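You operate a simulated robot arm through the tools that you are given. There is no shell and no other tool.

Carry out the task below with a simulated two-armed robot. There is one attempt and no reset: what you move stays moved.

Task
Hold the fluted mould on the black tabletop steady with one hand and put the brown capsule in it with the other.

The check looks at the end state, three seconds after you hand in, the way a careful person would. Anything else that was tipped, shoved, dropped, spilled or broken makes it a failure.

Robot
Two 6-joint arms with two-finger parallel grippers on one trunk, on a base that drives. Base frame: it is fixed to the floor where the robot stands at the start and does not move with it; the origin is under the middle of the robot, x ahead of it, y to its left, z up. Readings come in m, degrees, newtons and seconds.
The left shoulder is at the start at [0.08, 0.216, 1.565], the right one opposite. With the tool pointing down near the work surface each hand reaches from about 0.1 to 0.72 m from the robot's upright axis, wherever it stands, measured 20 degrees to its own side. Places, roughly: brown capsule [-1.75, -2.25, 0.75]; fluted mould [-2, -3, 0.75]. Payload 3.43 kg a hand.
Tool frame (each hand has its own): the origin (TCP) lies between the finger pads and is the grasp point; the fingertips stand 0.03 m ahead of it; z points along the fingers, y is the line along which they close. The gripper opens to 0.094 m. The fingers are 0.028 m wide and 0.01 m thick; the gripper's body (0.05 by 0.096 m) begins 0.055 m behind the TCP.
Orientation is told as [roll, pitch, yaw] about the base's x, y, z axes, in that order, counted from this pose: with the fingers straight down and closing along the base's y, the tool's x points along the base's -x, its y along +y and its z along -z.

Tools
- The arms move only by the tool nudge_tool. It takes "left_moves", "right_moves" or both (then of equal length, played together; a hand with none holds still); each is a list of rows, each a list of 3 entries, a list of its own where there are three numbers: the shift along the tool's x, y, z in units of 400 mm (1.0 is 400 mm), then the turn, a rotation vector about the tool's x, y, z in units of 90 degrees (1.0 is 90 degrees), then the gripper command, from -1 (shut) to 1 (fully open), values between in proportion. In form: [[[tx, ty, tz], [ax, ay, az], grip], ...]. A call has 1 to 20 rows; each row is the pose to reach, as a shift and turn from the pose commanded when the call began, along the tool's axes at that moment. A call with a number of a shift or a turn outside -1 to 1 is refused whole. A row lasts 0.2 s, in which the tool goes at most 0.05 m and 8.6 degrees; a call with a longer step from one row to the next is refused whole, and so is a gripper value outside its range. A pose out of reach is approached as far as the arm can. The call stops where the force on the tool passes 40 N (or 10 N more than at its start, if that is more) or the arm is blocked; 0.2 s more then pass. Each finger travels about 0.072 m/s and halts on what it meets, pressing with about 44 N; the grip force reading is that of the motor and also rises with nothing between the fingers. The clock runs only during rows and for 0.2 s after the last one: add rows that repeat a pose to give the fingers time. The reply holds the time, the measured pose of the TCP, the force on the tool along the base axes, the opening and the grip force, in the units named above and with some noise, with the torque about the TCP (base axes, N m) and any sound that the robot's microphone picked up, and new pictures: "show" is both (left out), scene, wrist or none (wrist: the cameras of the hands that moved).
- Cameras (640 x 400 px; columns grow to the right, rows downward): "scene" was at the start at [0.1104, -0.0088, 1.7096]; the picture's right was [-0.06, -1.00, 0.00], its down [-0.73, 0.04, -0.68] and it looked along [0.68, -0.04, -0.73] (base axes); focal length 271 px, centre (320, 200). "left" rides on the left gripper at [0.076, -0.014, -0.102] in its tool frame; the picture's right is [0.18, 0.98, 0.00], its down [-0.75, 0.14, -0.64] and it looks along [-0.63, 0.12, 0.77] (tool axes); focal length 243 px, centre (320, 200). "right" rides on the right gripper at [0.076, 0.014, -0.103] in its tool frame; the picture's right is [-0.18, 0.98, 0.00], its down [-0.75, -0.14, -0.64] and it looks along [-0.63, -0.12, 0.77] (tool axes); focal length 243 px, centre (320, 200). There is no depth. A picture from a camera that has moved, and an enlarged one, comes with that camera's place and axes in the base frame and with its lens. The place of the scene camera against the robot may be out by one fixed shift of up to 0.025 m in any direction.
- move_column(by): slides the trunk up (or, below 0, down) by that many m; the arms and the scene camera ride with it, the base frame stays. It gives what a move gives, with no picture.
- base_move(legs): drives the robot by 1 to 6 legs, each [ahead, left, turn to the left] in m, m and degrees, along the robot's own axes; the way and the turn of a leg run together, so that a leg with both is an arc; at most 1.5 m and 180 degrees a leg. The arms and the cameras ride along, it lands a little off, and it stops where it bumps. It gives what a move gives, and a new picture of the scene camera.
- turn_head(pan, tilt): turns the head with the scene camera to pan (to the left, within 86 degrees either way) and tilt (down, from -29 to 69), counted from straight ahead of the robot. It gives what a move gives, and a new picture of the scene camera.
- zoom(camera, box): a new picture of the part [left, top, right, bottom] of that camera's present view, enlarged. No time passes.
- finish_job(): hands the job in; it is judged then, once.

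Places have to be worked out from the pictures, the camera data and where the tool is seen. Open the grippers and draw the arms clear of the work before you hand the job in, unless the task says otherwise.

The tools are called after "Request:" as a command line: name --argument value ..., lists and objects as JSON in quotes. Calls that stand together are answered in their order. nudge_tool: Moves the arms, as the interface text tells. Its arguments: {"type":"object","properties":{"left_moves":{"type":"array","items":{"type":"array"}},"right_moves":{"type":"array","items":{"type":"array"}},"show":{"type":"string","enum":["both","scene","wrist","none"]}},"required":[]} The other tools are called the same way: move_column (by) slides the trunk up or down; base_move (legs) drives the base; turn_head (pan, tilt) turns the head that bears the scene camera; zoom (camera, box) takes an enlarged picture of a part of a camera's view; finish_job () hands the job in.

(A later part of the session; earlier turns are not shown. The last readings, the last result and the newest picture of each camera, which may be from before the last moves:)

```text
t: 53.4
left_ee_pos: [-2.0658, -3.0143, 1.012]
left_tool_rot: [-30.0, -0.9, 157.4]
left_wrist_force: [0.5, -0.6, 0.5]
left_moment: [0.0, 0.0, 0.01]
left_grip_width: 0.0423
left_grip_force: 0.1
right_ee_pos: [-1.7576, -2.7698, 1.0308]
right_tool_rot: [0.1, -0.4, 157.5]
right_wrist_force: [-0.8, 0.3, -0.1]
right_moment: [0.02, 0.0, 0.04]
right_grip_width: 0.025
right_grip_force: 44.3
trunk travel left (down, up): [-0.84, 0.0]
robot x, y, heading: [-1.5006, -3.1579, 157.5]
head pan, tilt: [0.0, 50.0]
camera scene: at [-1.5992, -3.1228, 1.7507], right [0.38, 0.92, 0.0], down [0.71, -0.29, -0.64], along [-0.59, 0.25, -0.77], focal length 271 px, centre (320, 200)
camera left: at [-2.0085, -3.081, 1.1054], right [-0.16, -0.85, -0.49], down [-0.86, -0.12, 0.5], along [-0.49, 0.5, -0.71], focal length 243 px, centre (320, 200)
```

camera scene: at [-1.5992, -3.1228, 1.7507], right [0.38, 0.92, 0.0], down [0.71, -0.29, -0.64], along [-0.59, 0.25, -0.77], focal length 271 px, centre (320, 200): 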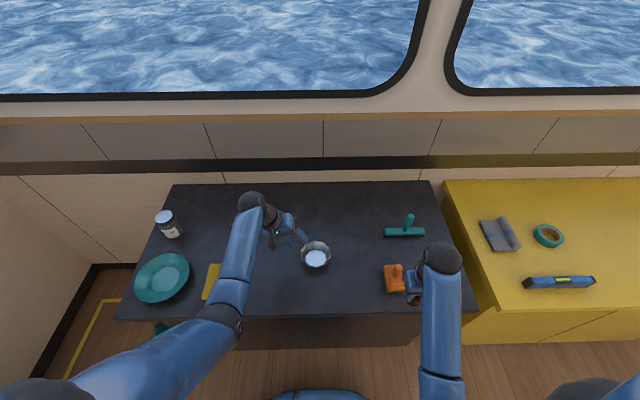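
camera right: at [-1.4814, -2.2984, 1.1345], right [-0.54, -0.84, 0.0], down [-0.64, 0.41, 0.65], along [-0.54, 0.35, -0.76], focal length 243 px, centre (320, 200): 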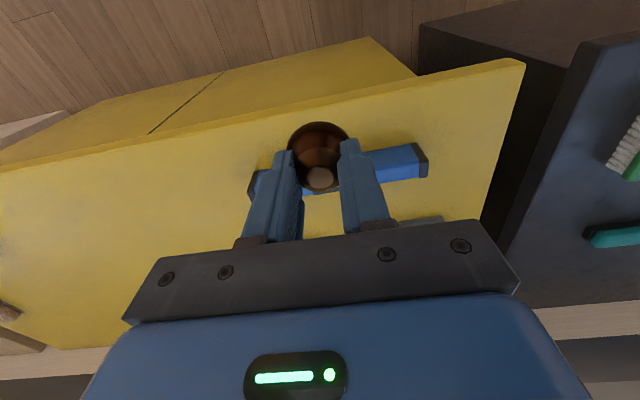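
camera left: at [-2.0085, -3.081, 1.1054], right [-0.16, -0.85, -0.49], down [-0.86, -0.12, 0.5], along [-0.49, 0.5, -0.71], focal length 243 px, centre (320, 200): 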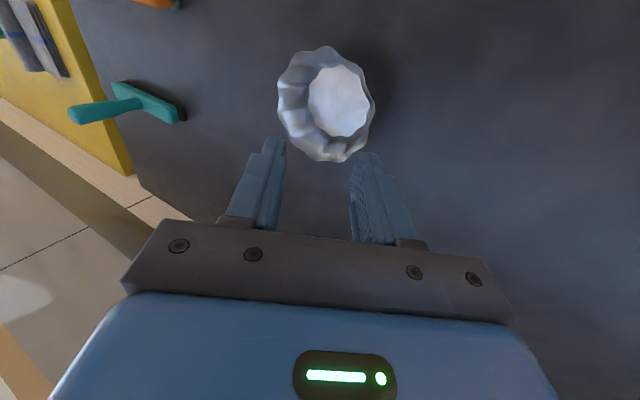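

From the left wrist view the mould centre is about (-2.046, -2.953), so the left hand is within 5 mm of where I want it. I'll descend to about z 0.93 and check the straddle.

Request:
nudge_tool --left_moves '[[[-0.0125, 0.03, 0.06], [0, 0, 0], -0.1], [[-0.0125, 0.064, 0.12], [0, 0, 0], -0.1], [[-0.0125, 0.096, 0.181], [0, 0, 0], -0.1], [[-0.0125, 0.096, 0.181], [0, 0, 0], -0.1]]'

Request:
zoom --camera "scene" --box '[240, 190, 400, 290]'

```text
t: 54.4
left_ee_pos: [-2.0705, -3.0101, 0.9291]
left_tool_rot: [-29.9, -0.8, 157.5]
left_wrist_force: [-0.5, -1.2, 0.1]
left_moment: [-0.02, 0.02, 0.04]
left_grip_width: 0.0424
left_grip_force: 0.1
right_ee_pos: [-1.7576, -2.7691, 1.0306]
right_tool_rot: [0.0, -0.4, 157.5]
right_wrist_force: [0.2, -0.2, 0.4]
right_moment: [0.02, 0.01, 0.0]
right_grip_width: 0.0248
right_grip_force: 43.6
trunk travel left (down, up): [-0.84, 0.0]
robot x, y, heading: [-1.4998, -3.1592, 157.4]
head pan, tilt: [0.0, 50.0]
camera scene: at [-1.5992, -3.1226, 1.7507], right [0.38, 0.92, 0.0], down [0.71, -0.29, -0.64], along [-0.59, 0.25, -0.77], focal length 271 px, centre (320, 200)
camera left: at [-2.0131, -3.0756, 1.0225], right [-0.16, -0.85, -0.49], down [-0.86, -0.12, 0.5], along [-0.49, 0.5, -0.71], focal length 243 px, centre (320, 200)
```

scene: 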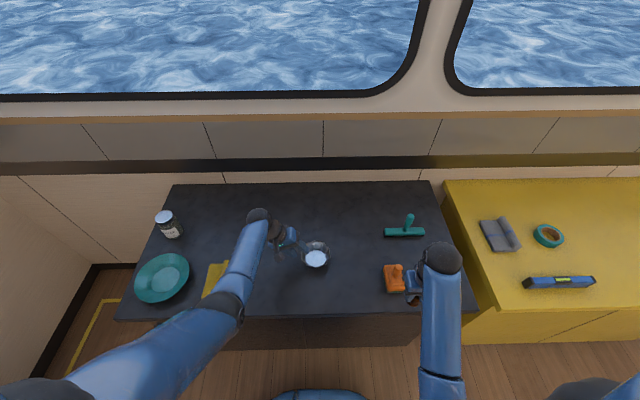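
left: 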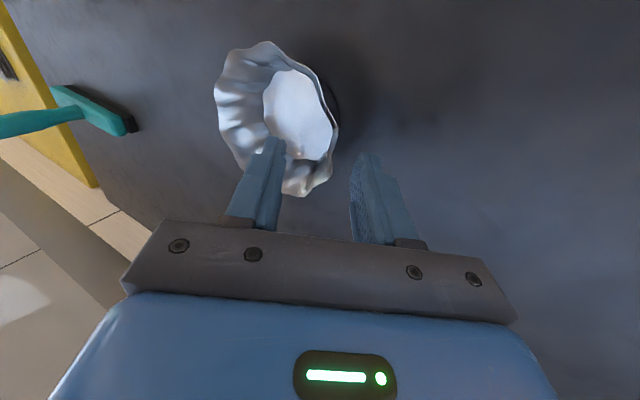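

```text
4.00 times, centred on (320, 240) of scene
camera zoom: at [-1.5992, -3.1226, 1.7507], right [0.38, 0.92, 0.0], down [0.71, -0.29, -0.64], along [-0.59, 0.25, -0.77], focal length 1084 px, centre (320, 40)
```

zoom: 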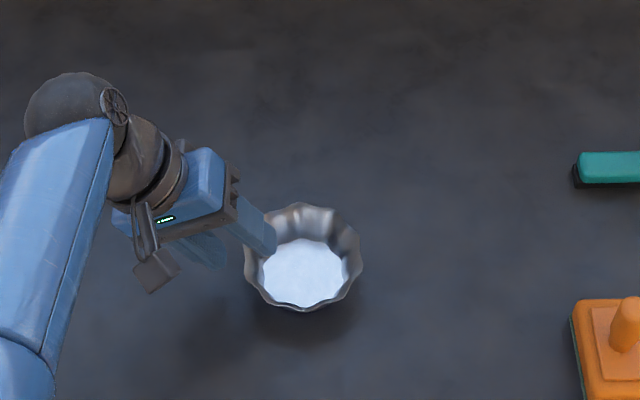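

The wrist view confirms the straddle geometry (mould centre ≈ (-2.047, -2.949)). I'll descend to about z 0.89 with a 4 mm shift to the right.

Request:
nudge_tool --left_moves '[[[-0.005, 0.012, 0.035], [0, 0, 0], -0.1], [[-0.005, 0.026, 0.065], [0, 0, 0], -0.1], [[-0.005, 0.0395, 0.09], [0, 0, 0], -0.1], [[-0.005, 0.0395, 0.09], [0, 0, 0], -0.1]]' --show "wrist"

Request:
zoom --camera "scene" --box '[240, 190, 400, 290]'

Request:
zoom --camera "left" --box '[180, 60, 420, 210]'

```text
t: 55.4
left_ee_pos: [-2.0706, -3.0062, 0.8907]
left_tool_rot: [-30.0, -0.8, 157.7]
left_wrist_force: [1.2, -5.4, 13.5]
left_moment: [-0.46, -0.13, -0.01]
left_grip_width: 0.0407
left_grip_force: 0.0
right_ee_pos: [-1.7572, -2.768, 1.0307]
right_tool_rot: [0.0, -0.3, 157.5]
right_wrist_force: [-0.2, -0.6, -0.9]
right_moment: [0.02, -0.02, 0.0]
right_grip_width: 0.0248
right_grip_force: 43.8
trunk travel left (down, up): [-0.84, 0.0]
robot x, y, heading: [-1.5014, -3.1595, 157.7]
head pan, tilt: [0.0, 50.0]
camera left: at [-2.0138, -3.0711, 0.9852], right [-0.16, -0.85, -0.49], down [-0.86, -0.12, 0.5], along [-0.49, 0.5, -0.71], focal length 243 px, centre (320, 200)
```

left: 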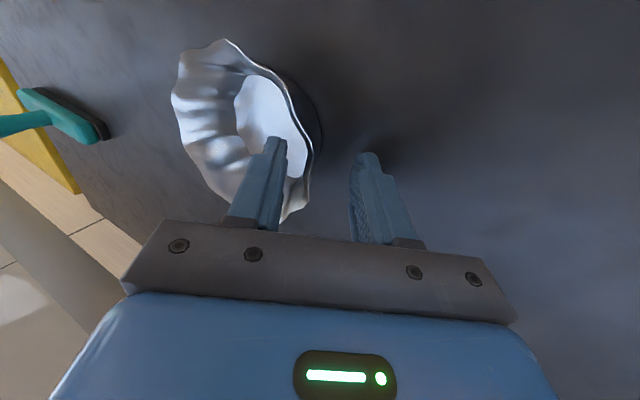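

```text
4.00 times, centred on (320, 240) of scene
camera zoom: at [-1.5977, -3.1239, 1.751], right [0.38, 0.92, 0.0], down [0.71, -0.29, -0.64], along [-0.59, 0.25, -0.77], focal length 1084 px, centre (320, 40)
```

zoom: 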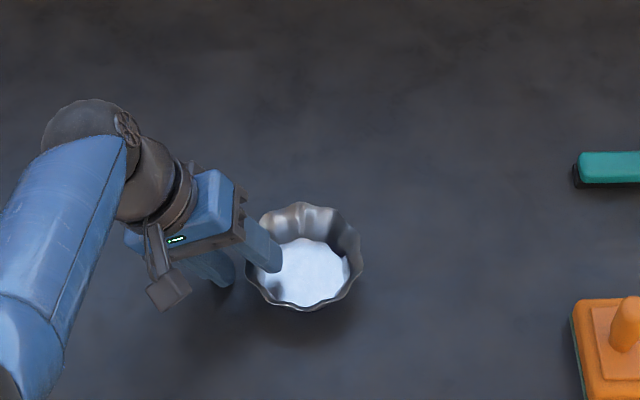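

```text
2.67 times, centred on (300, 135) of left
camera zoom: at [-2.0138, -3.0711, 0.9852], right [-0.16, -0.85, -0.49], down [-0.86, -0.12, 0.5], along [-0.49, 0.5, -0.71], focal length 647 px, centre (373, 373)
```

zoom: 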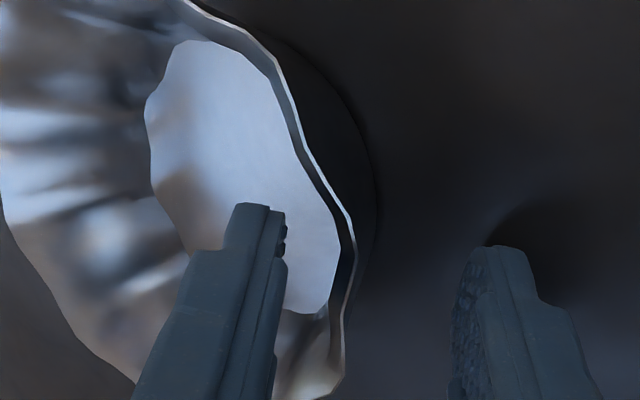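

The outer fingertip just touched the tabletop (13 N), and the mould wall lies well between the fingers. I'll lift 2 mm and close on the wall slowly.

Request:
nudge_tool --left_moves '[[[0, -0.003, -0.005], [0, 0, 0], -0.1], [[0, -0.003, -0.005], [0, 0, 0], -0.3], [[0, -0.003, -0.005], [0, 0, 0], -0.45], [[0, -0.003, -0.005], [0, 0, 0], -0.6], [[0, -0.003, -0.005], [0, 0, 0], -0.6]]' --show "wrist"

Request:
zoom --camera "left" --box '[180, 60, 420, 210]'

```text
t: 56.6
left_ee_pos: [-2.0711, -3.0047, 0.8919]
left_tool_rot: [-30.0, -0.8, 157.5]
left_wrist_force: [-0.3, 0.0, 0.5]
left_moment: [0.0, -0.03, -0.01]
left_grip_width: 0.019
left_grip_force: 0.1
right_ee_pos: [-1.7585, -2.7682, 1.0304]
right_tool_rot: [0.0, -0.3, 157.5]
right_wrist_force: [-0.3, -0.3, 0.6]
right_moment: [-0.01, 0.05, -0.01]
right_grip_width: 0.0244
right_grip_force: 43.9
trunk travel left (down, up): [-0.84, 0.0]
robot x, y, heading: [-1.5004, -3.1594, 157.7]
head pan, tilt: [0.0, 50.0]
camera left: at [-2.0137, -3.0704, 0.9858], right [-0.16, -0.86, -0.49], down [-0.86, -0.12, 0.5], along [-0.49, 0.5, -0.71], focal length 243 px, centre (320, 200)
```

left: 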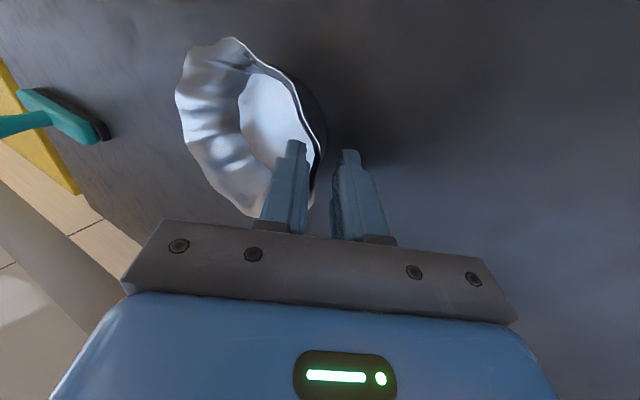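

```text
2.67 times, centred on (300, 135) of left
camera zoom: at [-2.0137, -3.0704, 0.9858], right [-0.16, -0.86, -0.49], down [-0.86, -0.12, 0.5], along [-0.49, 0.5, -0.71], focal length 647 px, centre (373, 373)
```

zoom: 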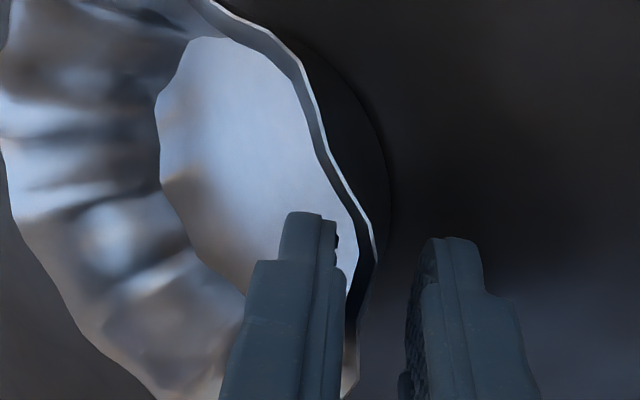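

The inner finger is nearly touching the wall while the outer still has a gap, so I'll shift the hand 4 mm inward, lower 3 mm, and finish closing.

Request:
nudge_tool --left_moves '[[[0, -0.006, 0.0065], [0, 0, 0], -0.6], [[0, -0.006, 0.0065], [0, 0, 0], -0.75], [[0, -0.006, 0.0065], [0, 0, 0], -0.9], [[0, -0.006, 0.0065], [0, 0, 0], -1.0], [[0, -0.006, 0.0065], [0, 0, 0], -1.0]]' --show "wrist"

Request:
zoom --camera "left" --box '[180, 60, 420, 210]'

Request:
zoom --camera "scene" --box '[240, 190, 400, 290]'

```text
t: 57.8
left_ee_pos: [-2.0699, -3.0026, 0.8921]
left_tool_rot: [-29.9, -0.8, 157.5]
left_wrist_force: [0.2, 0.4, 2.6]
left_moment: [0.05, 0.01, 0.0]
left_grip_width: 0.0075
left_grip_force: 41.6
right_ee_pos: [-1.7564, -2.7684, 1.0303]
right_tool_rot: [0.0, -0.3, 157.5]
right_wrist_force: [0.0, 0.1, 0.2]
right_moment: [0.03, 0.02, 0.0]
right_grip_width: 0.0244
right_grip_force: 44.3
trunk travel left (down, up): [-0.84, 0.0]
robot x, y, heading: [-1.5025, -3.1588, 157.7]
head pan, tilt: [0.0, 50.0]
camera left: at [-2.0124, -3.0676, 0.9852], right [-0.16, -0.85, -0.49], down [-0.86, -0.12, 0.5], along [-0.49, 0.5, -0.71], focal length 243 px, centre (320, 200)
```

left: 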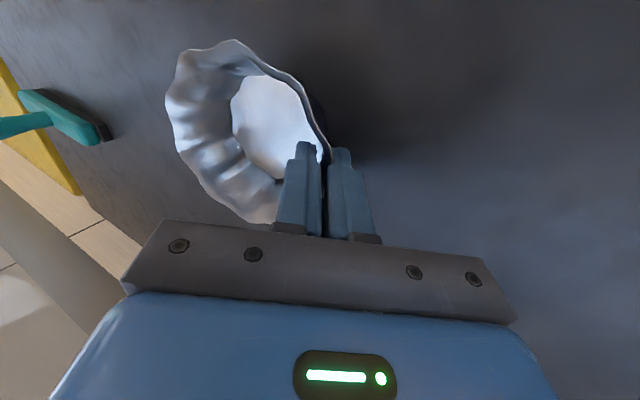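

```text
2.67 times, centred on (300, 135) of left
camera zoom: at [-2.0124, -3.0676, 0.9852], right [-0.16, -0.85, -0.49], down [-0.86, -0.12, 0.5], along [-0.49, 0.5, -0.71], focal length 647 px, centre (373, 373)
```

zoom: 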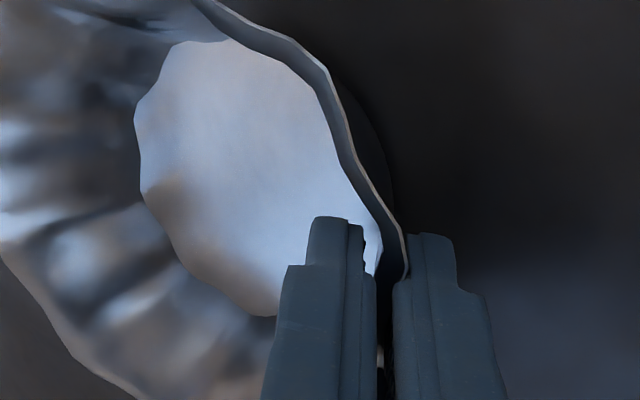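

```text
4.00 times, centred on (320, 240) of scene
camera zoom: at [-1.599, -3.1227, 1.7507], right [0.38, 0.92, 0.0], down [0.71, -0.29, -0.64], along [-0.59, 0.25, -0.77], focal length 1084 px, centre (320, 40)
```

zoom: 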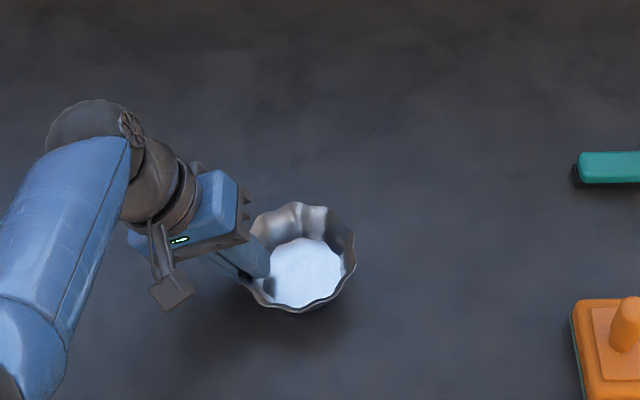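

The left hand now clamps the mould wall (41 N, 7.5 mm) with the mould flat. I'll bring the right hand with the capsule over the mould, turning it so its camera swings to the right, away from the left hand.

Request:
nudge_tool --right_moves '[[[0, 0.11, 0], [0, 0, -0.09], -0.6], [[0, 0.22, 0], [0, 0, -0.18], -0.6], [[-0.08, 0.31, 0], [0, 0, -0.27], -0.6], [[-0.165, 0.39, 0], [0, 0, -0.36], -0.6], [[-0.25, 0.47, 0], [0, 0, -0.45], -0.6], [[-0.335, 0.55, 0], [0, 0, -0.54], -0.6], [[-0.42, 0.62, 0], [0, 0, -0.63], -0.6], [[-0.495, 0.66, 0], [0, 0, -0.72], -0.6], [[-0.495, 0.69, 0], [0, 0, -0.81], -0.6], [[-0.495, 0.69, 0], [0, 0, -0.9], -0.6], [[-0.495, 0.69, 0], [0, 0, -0.99], -0.6], [[-0.495, 0.69, 0], [0, 0, -1.0], -0.6]]'

```text
t: 60.4
left_ee_pos: [-2.0702, -3.0019, 0.891]
left_tool_rot: [-29.9, -0.9, 157.5]
left_wrist_force: [-0.3, -0.5, 4.7]
left_moment: [0.04, -0.03, 0.01]
left_grip_width: 0.0075
left_grip_force: 42.0
right_ee_pos: [-2.0454, -2.9463, 1.0329]
right_tool_rot: [-0.2, 0.0, -112.4]
right_wrist_force: [0.1, -0.1, 0.0]
right_moment: [0.03, 0.02, 0.03]
right_grip_width: 0.0237
right_grip_force: 44.2
trunk travel left (down, up): [-0.84, 0.0]
robot x, y, heading: [-1.5018, -3.1619, 157.5]
head pan, tilt: [0.0, 50.0]
camera scene: at [-1.5989, -3.123, 1.7507], right [0.38, 0.92, 0.0], down [0.71, -0.29, -0.64], along [-0.59, 0.25, -0.77], focal length 271 px, centre (320, 200)
camera right: at [-2.0039, -2.8827, 1.1353], right [0.84, -0.54, -0.01], down [-0.41, -0.64, 0.64], along [-0.35, -0.54, -0.77], focal length 243 px, centre (320, 200)
```

scene: 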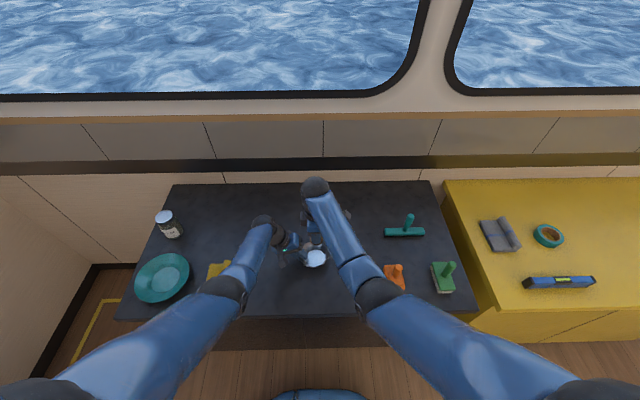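
right: 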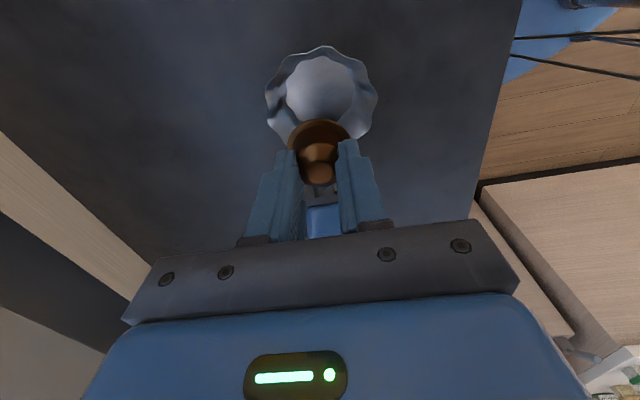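

The capsule hovers over the mould. I'll zoom the right wrist view to check centring before lowering.

Request:
zoom --camera "right" --box '[220, 30, 420, 155]'

Request:
zoom --camera "scene" --box '[240, 190, 400, 290]'

```text
3.20 times, centred on (320, 92) of right
camera zoom: at [-2.0039, -2.8827, 1.1353], right [0.84, -0.54, -0.01], down [-0.41, -0.64, 0.64], along [-0.35, -0.54, -0.77], focal length 776 px, centre (320, 544)
```

zoom: 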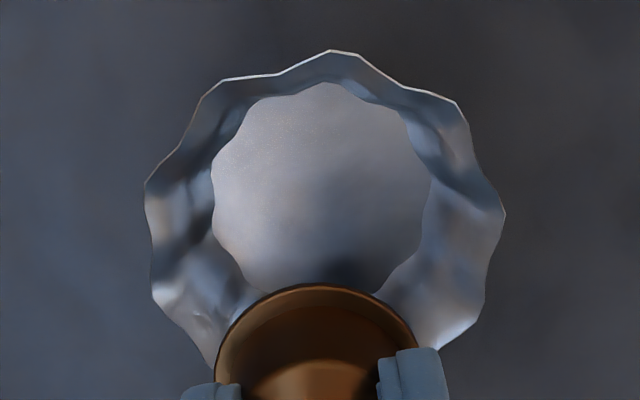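

```text
4.00 times, centred on (320, 240) of scene
camera zoom: at [-1.5989, -3.123, 1.7507], right [0.38, 0.92, 0.0], down [0.71, -0.29, -0.64], along [-0.59, 0.25, -0.77], focal length 1084 px, centre (320, 40)
```

zoom: 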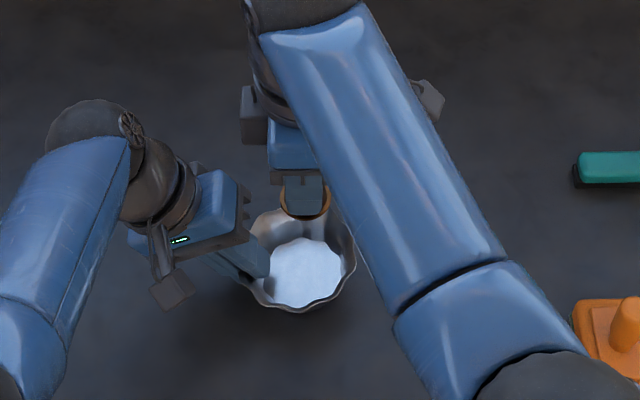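

The capsule is centred over the mould floor within a couple of millimetres. I'll shift it 3 mm right (away from the left finger) and lower to about 1 cm above contact.

Request:
nudge_tool --right_moves '[[[0.0075, 0, 0.08], [0, 0, 0], -0.6], [[0.0075, 0, 0.16], [0, 0, 0], -0.6], [[0.0075, 0, 0.24], [0, 0, 0], -0.6], [[0.0075, 0, 0.29], [0, 0, 0], -0.6], [[0.0075, 0, 0.29], [0, 0, 0], -0.6]]'

Request:
zoom --camera "right" --box '[200, 50, 440, 200]'

Request:
zoom --camera "left" --box '[160, 20, 400, 170]'

```text
t: 61.6
left_ee_pos: [-2.0688, -3.0025, 0.8923]
left_tool_rot: [-29.9, -1.0, 157.6]
left_wrist_force: [-1.6, -0.7, 5.3]
left_moment: [0.0, 0.01, 0.04]
left_grip_width: 0.0075
left_grip_force: 41.9
right_ee_pos: [-2.0447, -2.9443, 0.9159]
right_tool_rot: [-0.2, 0.1, -112.5]
right_wrist_force: [-0.7, 0.3, -0.8]
right_moment: [0.01, 0.01, -0.01]
right_grip_width: 0.0238
right_grip_force: 44.0
trunk travel left (down, up): [-0.84, 0.0]
robot x, y, heading: [-1.4977, -3.1607, 157.5]
head pan, tilt: [0.0, 50.0]
camera scene: at [-1.5986, -3.123, 1.7507], right [0.38, 0.92, 0.0], down [0.71, -0.29, -0.64], along [-0.59, 0.25, -0.77], focal length 271 px, centre (320, 200)
camera right: at [-2.0032, -2.8797, 1.0191], right [0.84, -0.55, -0.01], down [-0.42, -0.64, 0.64], along [-0.35, -0.54, -0.77], focal length 243 px, centre (320, 200)
```

scene: 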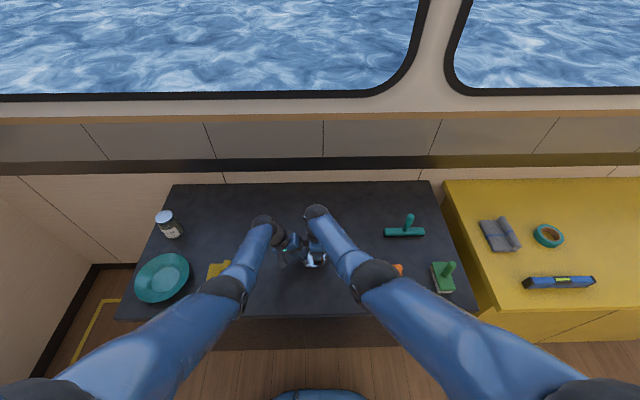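
right: 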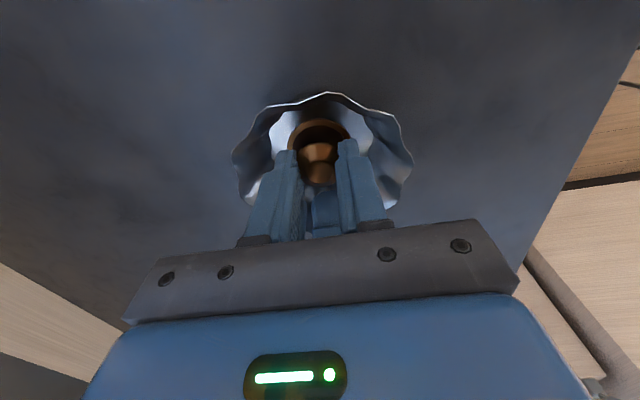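

```text
2.67 times, centred on (320, 125) of right
camera zoom: at [-2.0032, -2.8797, 1.0191], right [0.84, -0.55, -0.01], down [-0.42, -0.64, 0.64], along [-0.35, -0.54, -0.77], focal length 647 px, centre (320, 400)
```

zoom: 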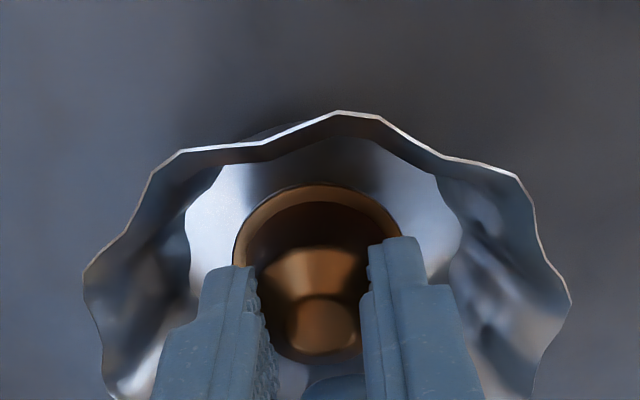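

```text
2.67 times, centred on (280, 95) of left
camera zoom: at [-2.0122, -3.0678, 0.9853], right [-0.16, -0.85, -0.49], down [-0.86, -0.12, 0.5], along [-0.49, 0.5, -0.71], focal length 647 px, centre (427, 480)
```

zoom: 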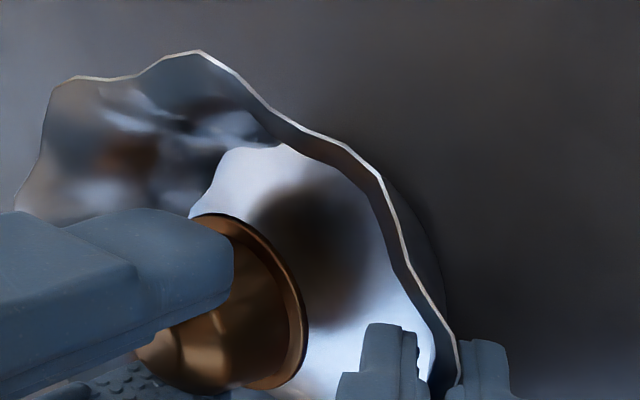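

The capsule is going cleanly into the mould with clearance on all sides. I'll lower 2 cm more with a 2 mm centring tweak and read the force.

Request:
nudge_tool --right_moves '[[[0, 0.006, 0.02], [0, 0, 0], -0.6], [[0, 0.006, 0.04], [0, 0, 0], -0.6], [[0, 0.006, 0.055], [0, 0, 0], -0.6], [[0, 0.006, 0.055], [0, 0, 0], -0.6]]' --show "wrist"

Request:
zoom --camera "left" --box '[160, 20, 400, 170]'

```text
t: 62.6
left_ee_pos: [-2.0694, -3.0015, 0.8926]
left_tool_rot: [-29.9, -0.9, 157.6]
left_wrist_force: [-0.8, 8.0, -0.1]
left_moment: [-0.89, 0.52, -0.02]
left_grip_width: 0.0084
left_grip_force: 42.6
right_ee_pos: [-2.042, -2.9463, 0.8987]
right_tool_rot: [-0.6, 0.0, -112.5]
right_wrist_force: [-3.9, -3.9, 20.6]
right_moment: [0.27, 0.04, 0.05]
right_grip_width: 0.0232
right_grip_force: 43.8
trunk travel left (down, up): [-0.84, 0.0]
robot x, y, heading: [-1.502, -3.1579, 157.4]
head pan, tilt: [0.0, 50.0]
camera right: at [-2.0, -2.8808, 1.0005], right [0.84, -0.55, -0.01], down [-0.41, -0.64, 0.65], along [-0.36, -0.54, -0.76], focal length 243 px, centre (320, 200)
```

right: 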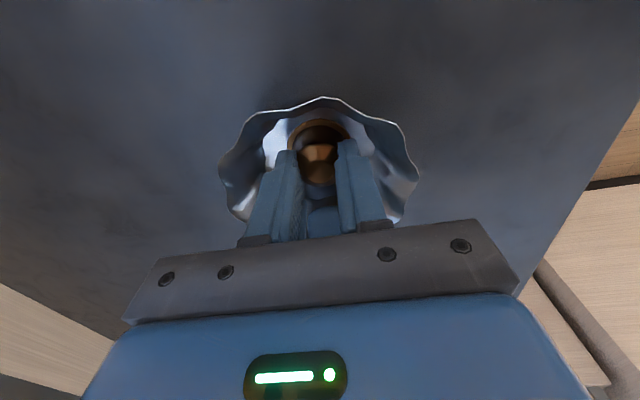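

```text
2.67 times, centred on (280, 95) of left
camera zoom: at [-2.0112, -3.0673, 0.986], right [-0.16, -0.85, -0.49], down [-0.86, -0.12, 0.5], along [-0.49, 0.5, -0.71], focal length 647 px, centre (427, 480)
```

zoom: 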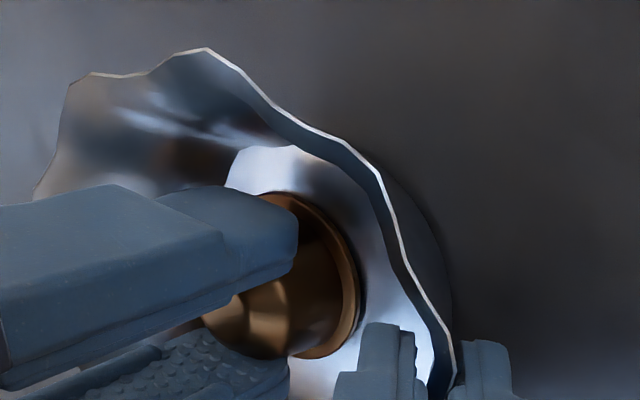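

I have contact (20 N) about a centimetre earlier than I expected, and the left wrist feels a torque, so the mould may be slightly tilted in the left grip. I'll zoom in to inspect.

Request:
zoom --camera "scene" --box '[280, 225, 360, 275]'

Request:
zoom --camera "right" --box '[200, 80, 440, 230]'

Request:
zoom --camera "left" --box '[100, 0, 420, 200]'

```text
8.00 times, centred on (320, 250) of scene
camera zoom: at [-1.5973, -3.1229, 1.751], right [0.38, 0.92, 0.0], down [0.71, -0.29, -0.64], along [-0.59, 0.25, -0.77], focal length 2168 px, centre (320, -200)
```

zoom: 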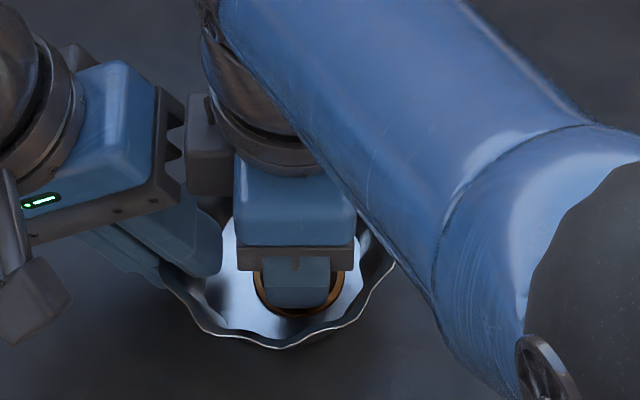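

```text
2.67 times, centred on (320, 155) of right
camera zoom: at [-2.0, -2.8808, 1.0005], right [0.84, -0.55, -0.01], down [-0.41, -0.64, 0.65], along [-0.36, -0.54, -0.76], focal length 647 px, centre (320, 320)
```

zoom: 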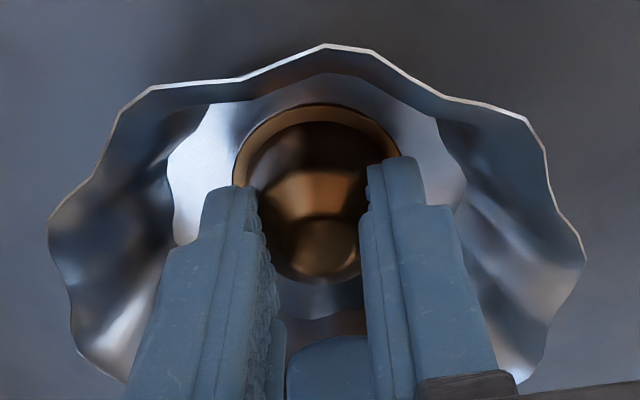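

```text
2.00 times, centred on (260, 100) of left
camera zoom: at [-2.0112, -3.0673, 0.986], right [-0.16, -0.85, -0.49], down [-0.86, -0.12, 0.5], along [-0.49, 0.5, -0.71], focal length 485 px, centre (440, 400)
```

zoom: 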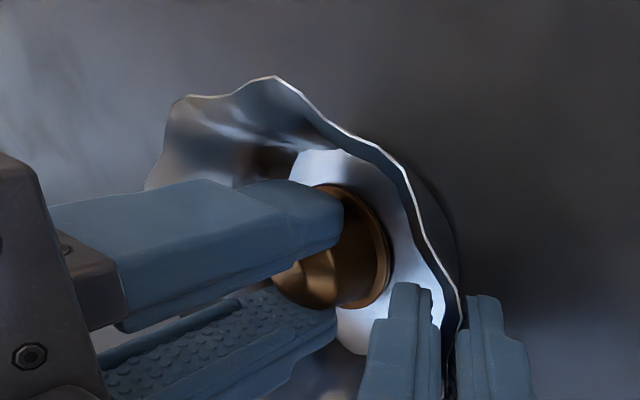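

The mould's right side seems raised by the left hand's wall grip (it aligned the wall with my 30° tilt). I'll lift the capsule 8 mm, then rotate the left hand back by about 5° to let the mould sit flat.

Request:
nudge_tool --right_moves '[[[0, 0, -0.02], [0, 0, 0], -0.6], [[0, 0, -0.025], [0, 0, 0], -0.6]]' --show "none"

Request:
nudge_tool --left_moves '[[[0, 0, 0], [-0.02, 0, 0], -1.0], [[0, 0, 0], [-0.04, 0, 0], -1.0], [[0, 0, 0], [-0.055, 0, 0], -1.0]]' --show "wrist"

Request:
zoom --camera "right" --box '[200, 80, 440, 230]'

```text
t: 63.2
left_ee_pos: [-2.0692, -3.0032, 0.892]
left_tool_rot: [-29.9, -0.8, 157.5]
left_wrist_force: [1.0, -1.8, 8.4]
left_moment: [0.04, -0.13, -0.04]
left_grip_width: 0.0071
left_grip_force: 41.3
right_ee_pos: [-2.0408, -2.9459, 0.9024]
right_tool_rot: [-0.2, 0.0, -112.5]
right_wrist_force: [0.1, -0.2, -0.5]
right_moment: [0.0, 0.04, 0.03]
right_grip_width: 0.0234
right_grip_force: 44.1
trunk travel left (down, up): [-0.84, 0.0]
robot x, y, heading: [-1.4992, -3.1641, 157.7]
head pan, tilt: [0.0, 50.0]
```

```text
t: 64.0
left_ee_pos: [-2.0686, -3.0018, 0.8931]
left_tool_rot: [-24.8, -1.0, 157.5]
left_wrist_force: [-1.2, -17.7, 21.7]
left_moment: [2.25, -0.76, -0.13]
left_grip_width: 0.0071
left_grip_force: 41.6
right_ee_pos: [-2.0392, -2.9418, 0.904]
right_tool_rot: [-0.4, 0.1, -112.6]
right_wrist_force: [3.5, 23.6, -1.4]
right_moment: [-1.39, 0.23, -0.23]
right_grip_width: 0.0233
right_grip_force: 44.0
trunk travel left (down, up): [-0.84, 0.0]
robot x, y, heading: [-1.5012, -3.1586, 157.4]
head pan, tilt: [0.0, 50.0]
camera left: at [-2.0084, -3.0596, 0.99], right [-0.18, -0.89, -0.42], down [-0.84, -0.08, 0.54], along [-0.51, 0.44, -0.73], focal length 243 px, centre (320, 200)
```

left: 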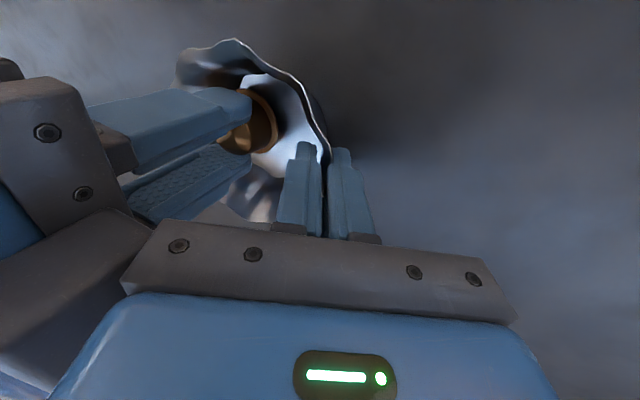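

```text
2.67 times, centred on (320, 155) of right
camera zoom: at [-1.9983, -2.8778, 1.0078], right [0.84, -0.55, -0.01], down [-0.42, -0.64, 0.64], along [-0.36, -0.53, -0.77], focal length 647 px, centre (320, 320)
```

zoom: 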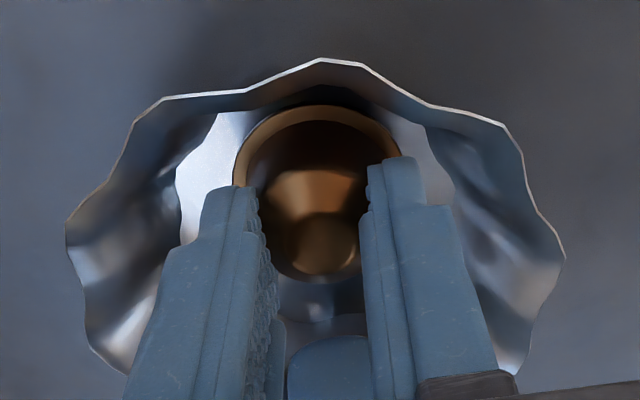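

Rotating the left hand made its body touch the block on the right gripper (side force ~20 N), so I'll undo that rotation at once. I'll level the mould only after the right hand has left.

Request:
nudge_tool --left_moves '[[[0, 0, 0], [0.03, 0, 0], -1.0], [[0, 0, 0], [0.055, 0, 0], -1.0], [[0, 0, 0], [0.055, 0, 0], -1.0]]' --show "wrist"

Request:
zoom --camera "right" --box '[200, 80, 440, 230]'

Request:
zoom --camera "scene" --box '[280, 225, 360, 275]'

```text
t: 64.8
left_ee_pos: [-2.0683, -3.0024, 0.8919]
left_tool_rot: [-29.9, -0.9, 157.5]
left_wrist_force: [-2.8, -3.8, 12.0]
left_moment: [0.02, 0.0, 0.02]
left_grip_width: 0.0073
left_grip_force: 40.9
right_ee_pos: [-2.044, -2.9461, 0.9046]
right_tool_rot: [-0.5, -0.1, -112.4]
right_wrist_force: [-0.7, 0.4, -0.8]
right_moment: [0.0, 0.02, -0.04]
right_grip_width: 0.0231
right_grip_force: 43.8
trunk travel left (down, up): [-0.84, 0.0]
robot x, y, heading: [-1.4983, -3.1625, 157.7]
head pan, tilt: [0.0, 50.0]
camera left: at [-2.0113, -3.0676, 0.9855], right [-0.16, -0.85, -0.49], down [-0.86, -0.12, 0.5], along [-0.49, 0.5, -0.71], focal length 243 px, centre (320, 200)
```

left: 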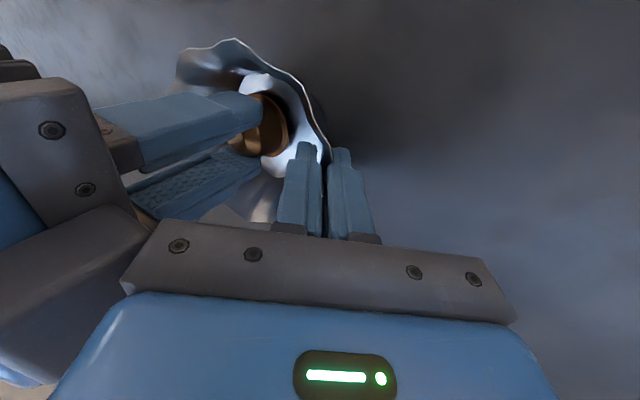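

```text
2.67 times, centred on (320, 155) of right
camera zoom: at [-2.0003, -2.881, 1.0077], right [0.84, -0.55, -0.01], down [-0.41, -0.64, 0.64], along [-0.36, -0.54, -0.77], focal length 647 px, centre (320, 320)
```

zoom: 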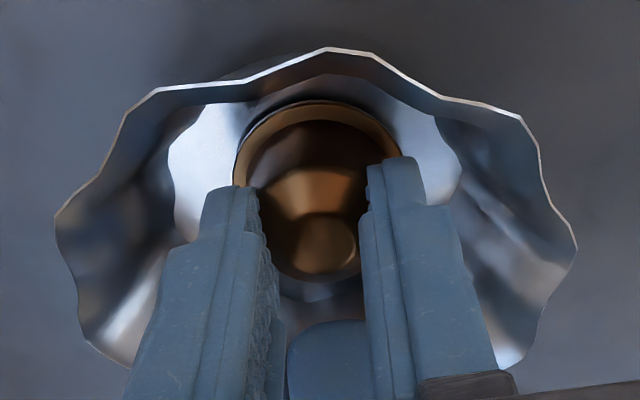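

```text
8.00 times, centred on (320, 250) of scene
camera zoom: at [-1.5972, -3.123, 1.7507], right [0.38, 0.92, 0.0], down [0.71, -0.29, -0.64], along [-0.59, 0.25, -0.77], focal length 2168 px, centre (320, -200)
```

zoom: 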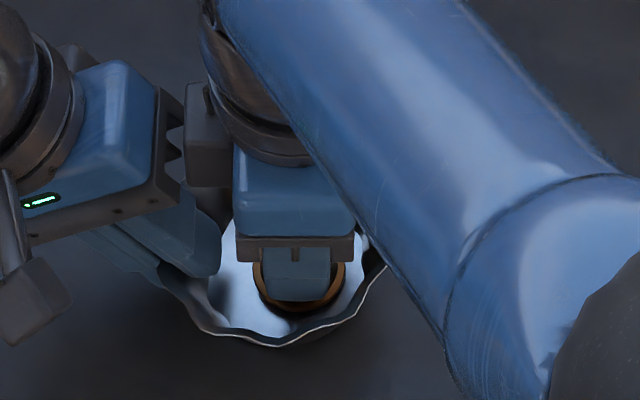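

The mould is indeed tilted by the clamp and the gripper block leaves little room, so I'll redo this hold: raise the capsule clear, then ease the left grip so the mould settles flat.

Request:
nudge_tool --right_moves '[[[0, 0, -0.08], [0, 0, 0], -0.6], [[0, 0, -0.18], [0, 0, 0], -0.6], [[0, 0, -0.28], [0, 0, 0], -0.6], [[0.06, 0, -0.32], [0, 0, 0], -0.6], [[0.12, 0, -0.32], [0, 0, 0], -0.6]]' --show "none"

Request:
nudge_tool --left_moves '[[[0, 0, 0], [0, 0, 0], -0.8], [[0, 0, 0], [0, 0, 0], -0.7], [[0, 0, 0], [0, 0, 0], -0.6], [[0, -0.002, -0.004], [0, 0, 0], -0.5], [[0, -0.003, -0.006], [0, 0, 0], -0.4]]' --show "both"

Request:
zoom --camera "left" --box '[120, 20, 420, 208]'

Request:
zoom --camera "right" --box '[200, 0, 440, 150]'

```text
t: 66.0
left_ee_pos: [-2.0685, -3.0015, 0.8913]
left_tool_rot: [-29.9, -0.9, 157.4]
left_wrist_force: [0.7, 0.9, 10.7]
left_moment: [0.22, -0.1, -0.02]
left_grip_width: 0.0071
left_grip_force: 41.5
right_ee_pos: [-2.0209, -2.9028, 1.0318]
right_tool_rot: [-0.3, -0.1, -112.5]
right_wrist_force: [-0.3, 0.3, -0.8]
right_moment: [0.01, -0.01, -0.03]
right_grip_width: 0.0227
right_grip_force: 43.8
trunk travel left (down, up): [-0.84, 0.0]
robot x, y, heading: [-1.5013, -3.157, 157.5]
head pan, tilt: [0.0, 50.0]
```

```text
t: 67.2
left_ee_pos: [-2.0698, -3.0023, 0.8933]
left_tool_rot: [-29.7, -0.8, 157.6]
left_wrist_force: [-0.3, 0.1, -0.1]
left_moment: [0.03, 0.02, -0.03]
left_grip_width: 0.0284
left_grip_force: 0.0
right_ee_pos: [-2.0245, -2.9021, 1.0311]
right_tool_rot: [-0.3, 0.0, -112.5]
right_wrist_force: [-0.4, -0.2, 0.2]
right_moment: [0.0, 0.0, 0.0]
right_grip_width: 0.0226
right_grip_force: 44.5
trunk travel left (down, up): [-0.84, 0.0]
robot x, y, heading: [-1.5013, -3.1596, 157.7]
head pan, tilt: [0.0, 50.0]
camera scene: at [-1.5995, -3.1224, 1.7506], right [0.38, 0.92, 0.0], down [0.71, -0.29, -0.64], along [-0.59, 0.25, -0.77], focal length 271 px, centre (320, 200)
camera left: at [-2.0128, -3.0676, 0.9875], right [-0.16, -0.86, -0.49], down [-0.86, -0.12, 0.5], along [-0.49, 0.5, -0.71], focal length 243 px, centre (320, 200)
```

scene: 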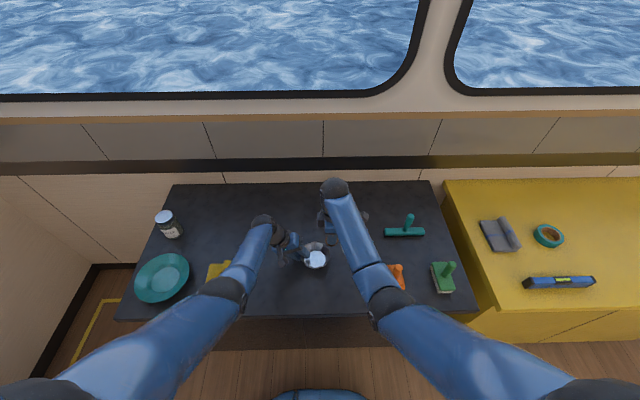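
left: 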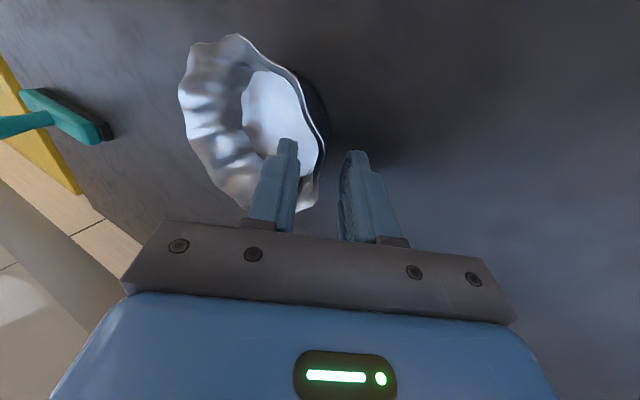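

```text
2.13 times, centred on (270, 114) of left
camera zoom: at [-2.0128, -3.0676, 0.9875], right [-0.16, -0.86, -0.49], down [-0.86, -0.12, 0.5], along [-0.49, 0.5, -0.71], focal length 516 px, centre (426, 383)
```

zoom: 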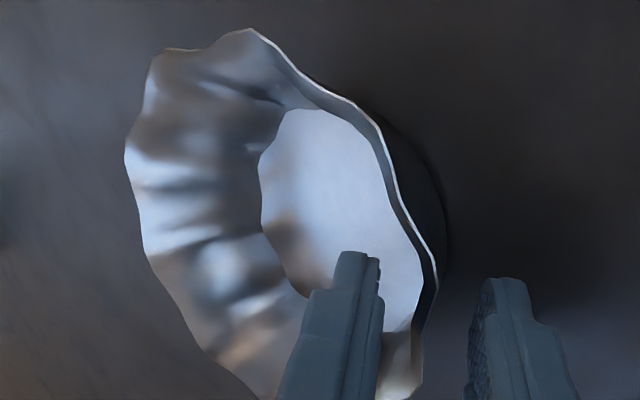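

```text
2.67 times, centred on (320, 75) of right
camera zoom: at [-1.9819, -2.8367, 1.1347], right [0.84, -0.55, 0.0], down [-0.42, -0.64, 0.64], along [-0.35, -0.54, -0.77], focal length 647 px, centre (320, 533)
```

zoom: 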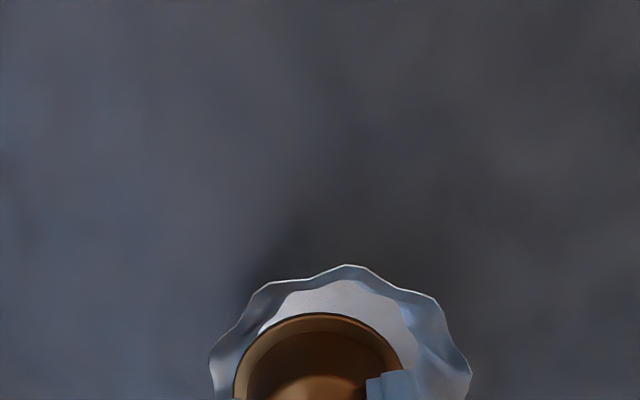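

The mould sits flat again, centred around (-2.045, -2.951). I'll lean the left hand further to 38° for more room and then close only to a light hold so it doesn't tip the mould.

Request:
nudge_tool --left_moves '[[[0.004, 0.006, -0.006], [0.03, 0, 0], -0.4], [[0.0075, 0.013, -0.0075], [0.06, 0, 0], -0.4], [[0.0075, 0.013, -0.0075], [0.089, 0, 0], -0.4], [[0.0075, 0.013, -0.0075], [0.089, 0, 0], -0.5], [[0.0075, 0.013, -0.0075], [0.089, 0, 0], -0.6]]' --show "wrist"

Request:
zoom --camera "left" --box '[180, 60, 420, 210]'

```text
t: 68.4
left_ee_pos: [-2.069, -3.0087, 0.8932]
left_tool_rot: [-38.0, -0.8, 157.4]
left_wrist_force: [-0.3, 0.3, 0.3]
left_moment: [0.06, -0.04, -0.01]
left_grip_width: 0.0193
left_grip_force: 0.5
right_ee_pos: [-2.0242, -2.9024, 1.0309]
right_tool_rot: [-0.3, 0.0, -112.5]
right_wrist_force: [-0.3, 0.4, 0.4]
right_moment: [-0.01, -0.02, 0.03]
right_grip_width: 0.0222
right_grip_force: 43.9
trunk travel left (down, up): [-0.84, 0.0]
robot x, y, heading: [-1.501, -3.16, 157.6]
head pan, tilt: [0.0, 50.0]
camera left: at [-2.017, -3.0865, 0.9811], right [-0.13, -0.78, -0.61], down [-0.88, -0.18, 0.43], along [-0.45, 0.59, -0.67], focal length 243 px, centre (320, 200)
```

left: 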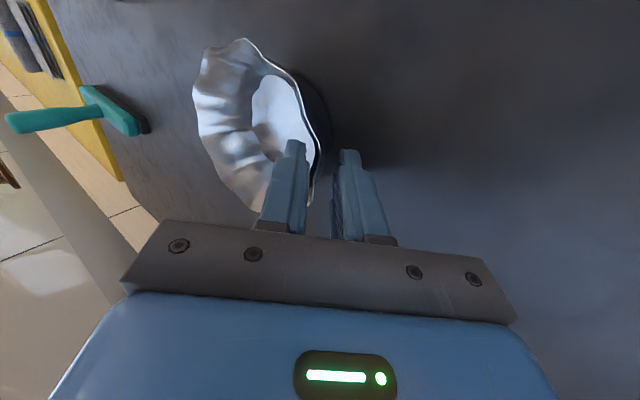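

```text
2.67 times, centred on (300, 135) of left
camera zoom: at [-2.017, -3.0865, 0.9811], right [-0.13, -0.78, -0.61], down [-0.88, -0.18, 0.43], along [-0.45, 0.59, -0.67], focal length 647 px, centre (373, 373)
```

zoom: 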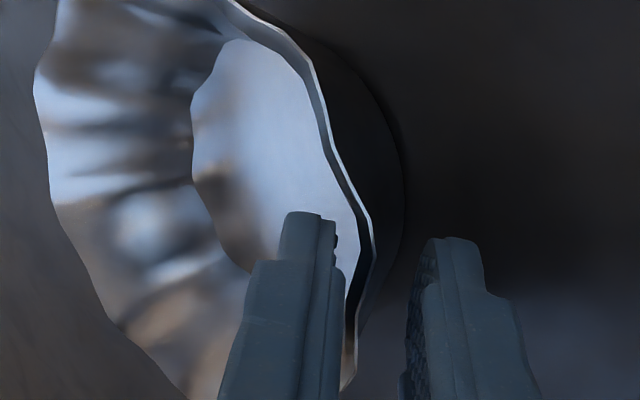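

The wall is between the fingers at 38° lean. I'll lower a few millimetres, shift 3 mm inward, and close gently in small steps to find light contact.

Request:
nudge_tool --left_moves '[[[0, -0.002, 0.011], [0, 0, 0], -0.6], [[0, -0.002, 0.011], [0, 0, 0], -0.68], [[0, -0.002, 0.011], [0, 0, 0], -0.74], [[0, -0.002, 0.011], [0, 0, 0], -0.74]]' --show "wrist"

Request:
zoom --camera "left" --box '[180, 60, 420, 210]'

Request:
zoom --camera "right" --box '[200, 0, 440, 150]'

```text
t: 69.4
left_ee_pos: [-2.0679, -3.0062, 0.8899]
left_tool_rot: [-37.8, -0.8, 157.5]
left_wrist_force: [-0.4, 0.3, 1.0]
left_moment: [0.0, -0.03, -0.01]
left_grip_width: 0.0128
left_grip_force: 0.6
right_ee_pos: [-2.0233, -2.9015, 1.0316]
right_tool_rot: [-0.4, 0.0, -112.4]
right_wrist_force: [0.1, 0.2, 0.3]
right_moment: [-0.01, 0.01, 0.01]
right_grip_width: 0.0226
right_grip_force: 44.2
trunk travel left (down, up): [-0.84, 0.0]
robot x, y, heading: [-1.5, -3.1607, 157.4]
head pan, tilt: [0.0, 50.0]
camera left: at [-2.0159, -3.0833, 0.9783], right [-0.13, -0.78, -0.61], down [-0.88, -0.18, 0.43], along [-0.45, 0.59, -0.67], focal length 243 px, centre (320, 200)
```

left: 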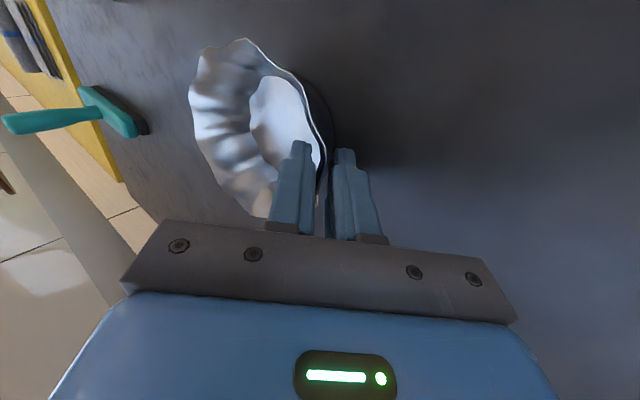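

```text
2.67 times, centred on (300, 135) of left
camera zoom: at [-2.0159, -3.0833, 0.9783], right [-0.13, -0.78, -0.61], down [-0.88, -0.18, 0.43], along [-0.45, 0.59, -0.67], focal length 647 px, centre (373, 373)
```

zoom: 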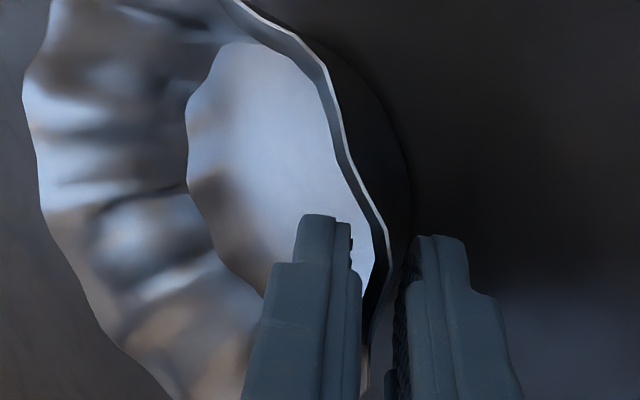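

```text
2.67 times, centred on (320, 75) of right
camera zoom: at [-1.9819, -2.8369, 1.1348], right [0.84, -0.55, 0.0], down [-0.42, -0.64, 0.64], along [-0.35, -0.54, -0.77], focal length 647 px, centre (320, 533)
```

zoom: 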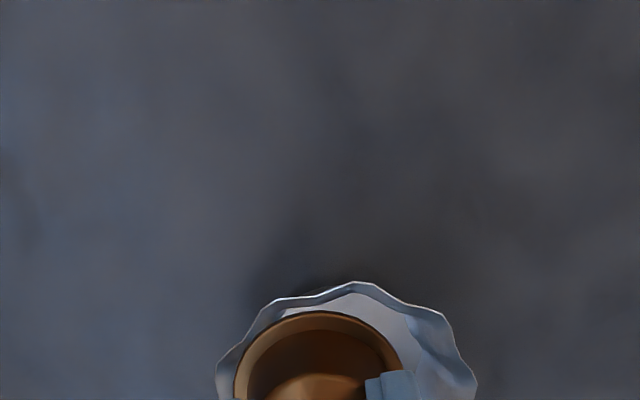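

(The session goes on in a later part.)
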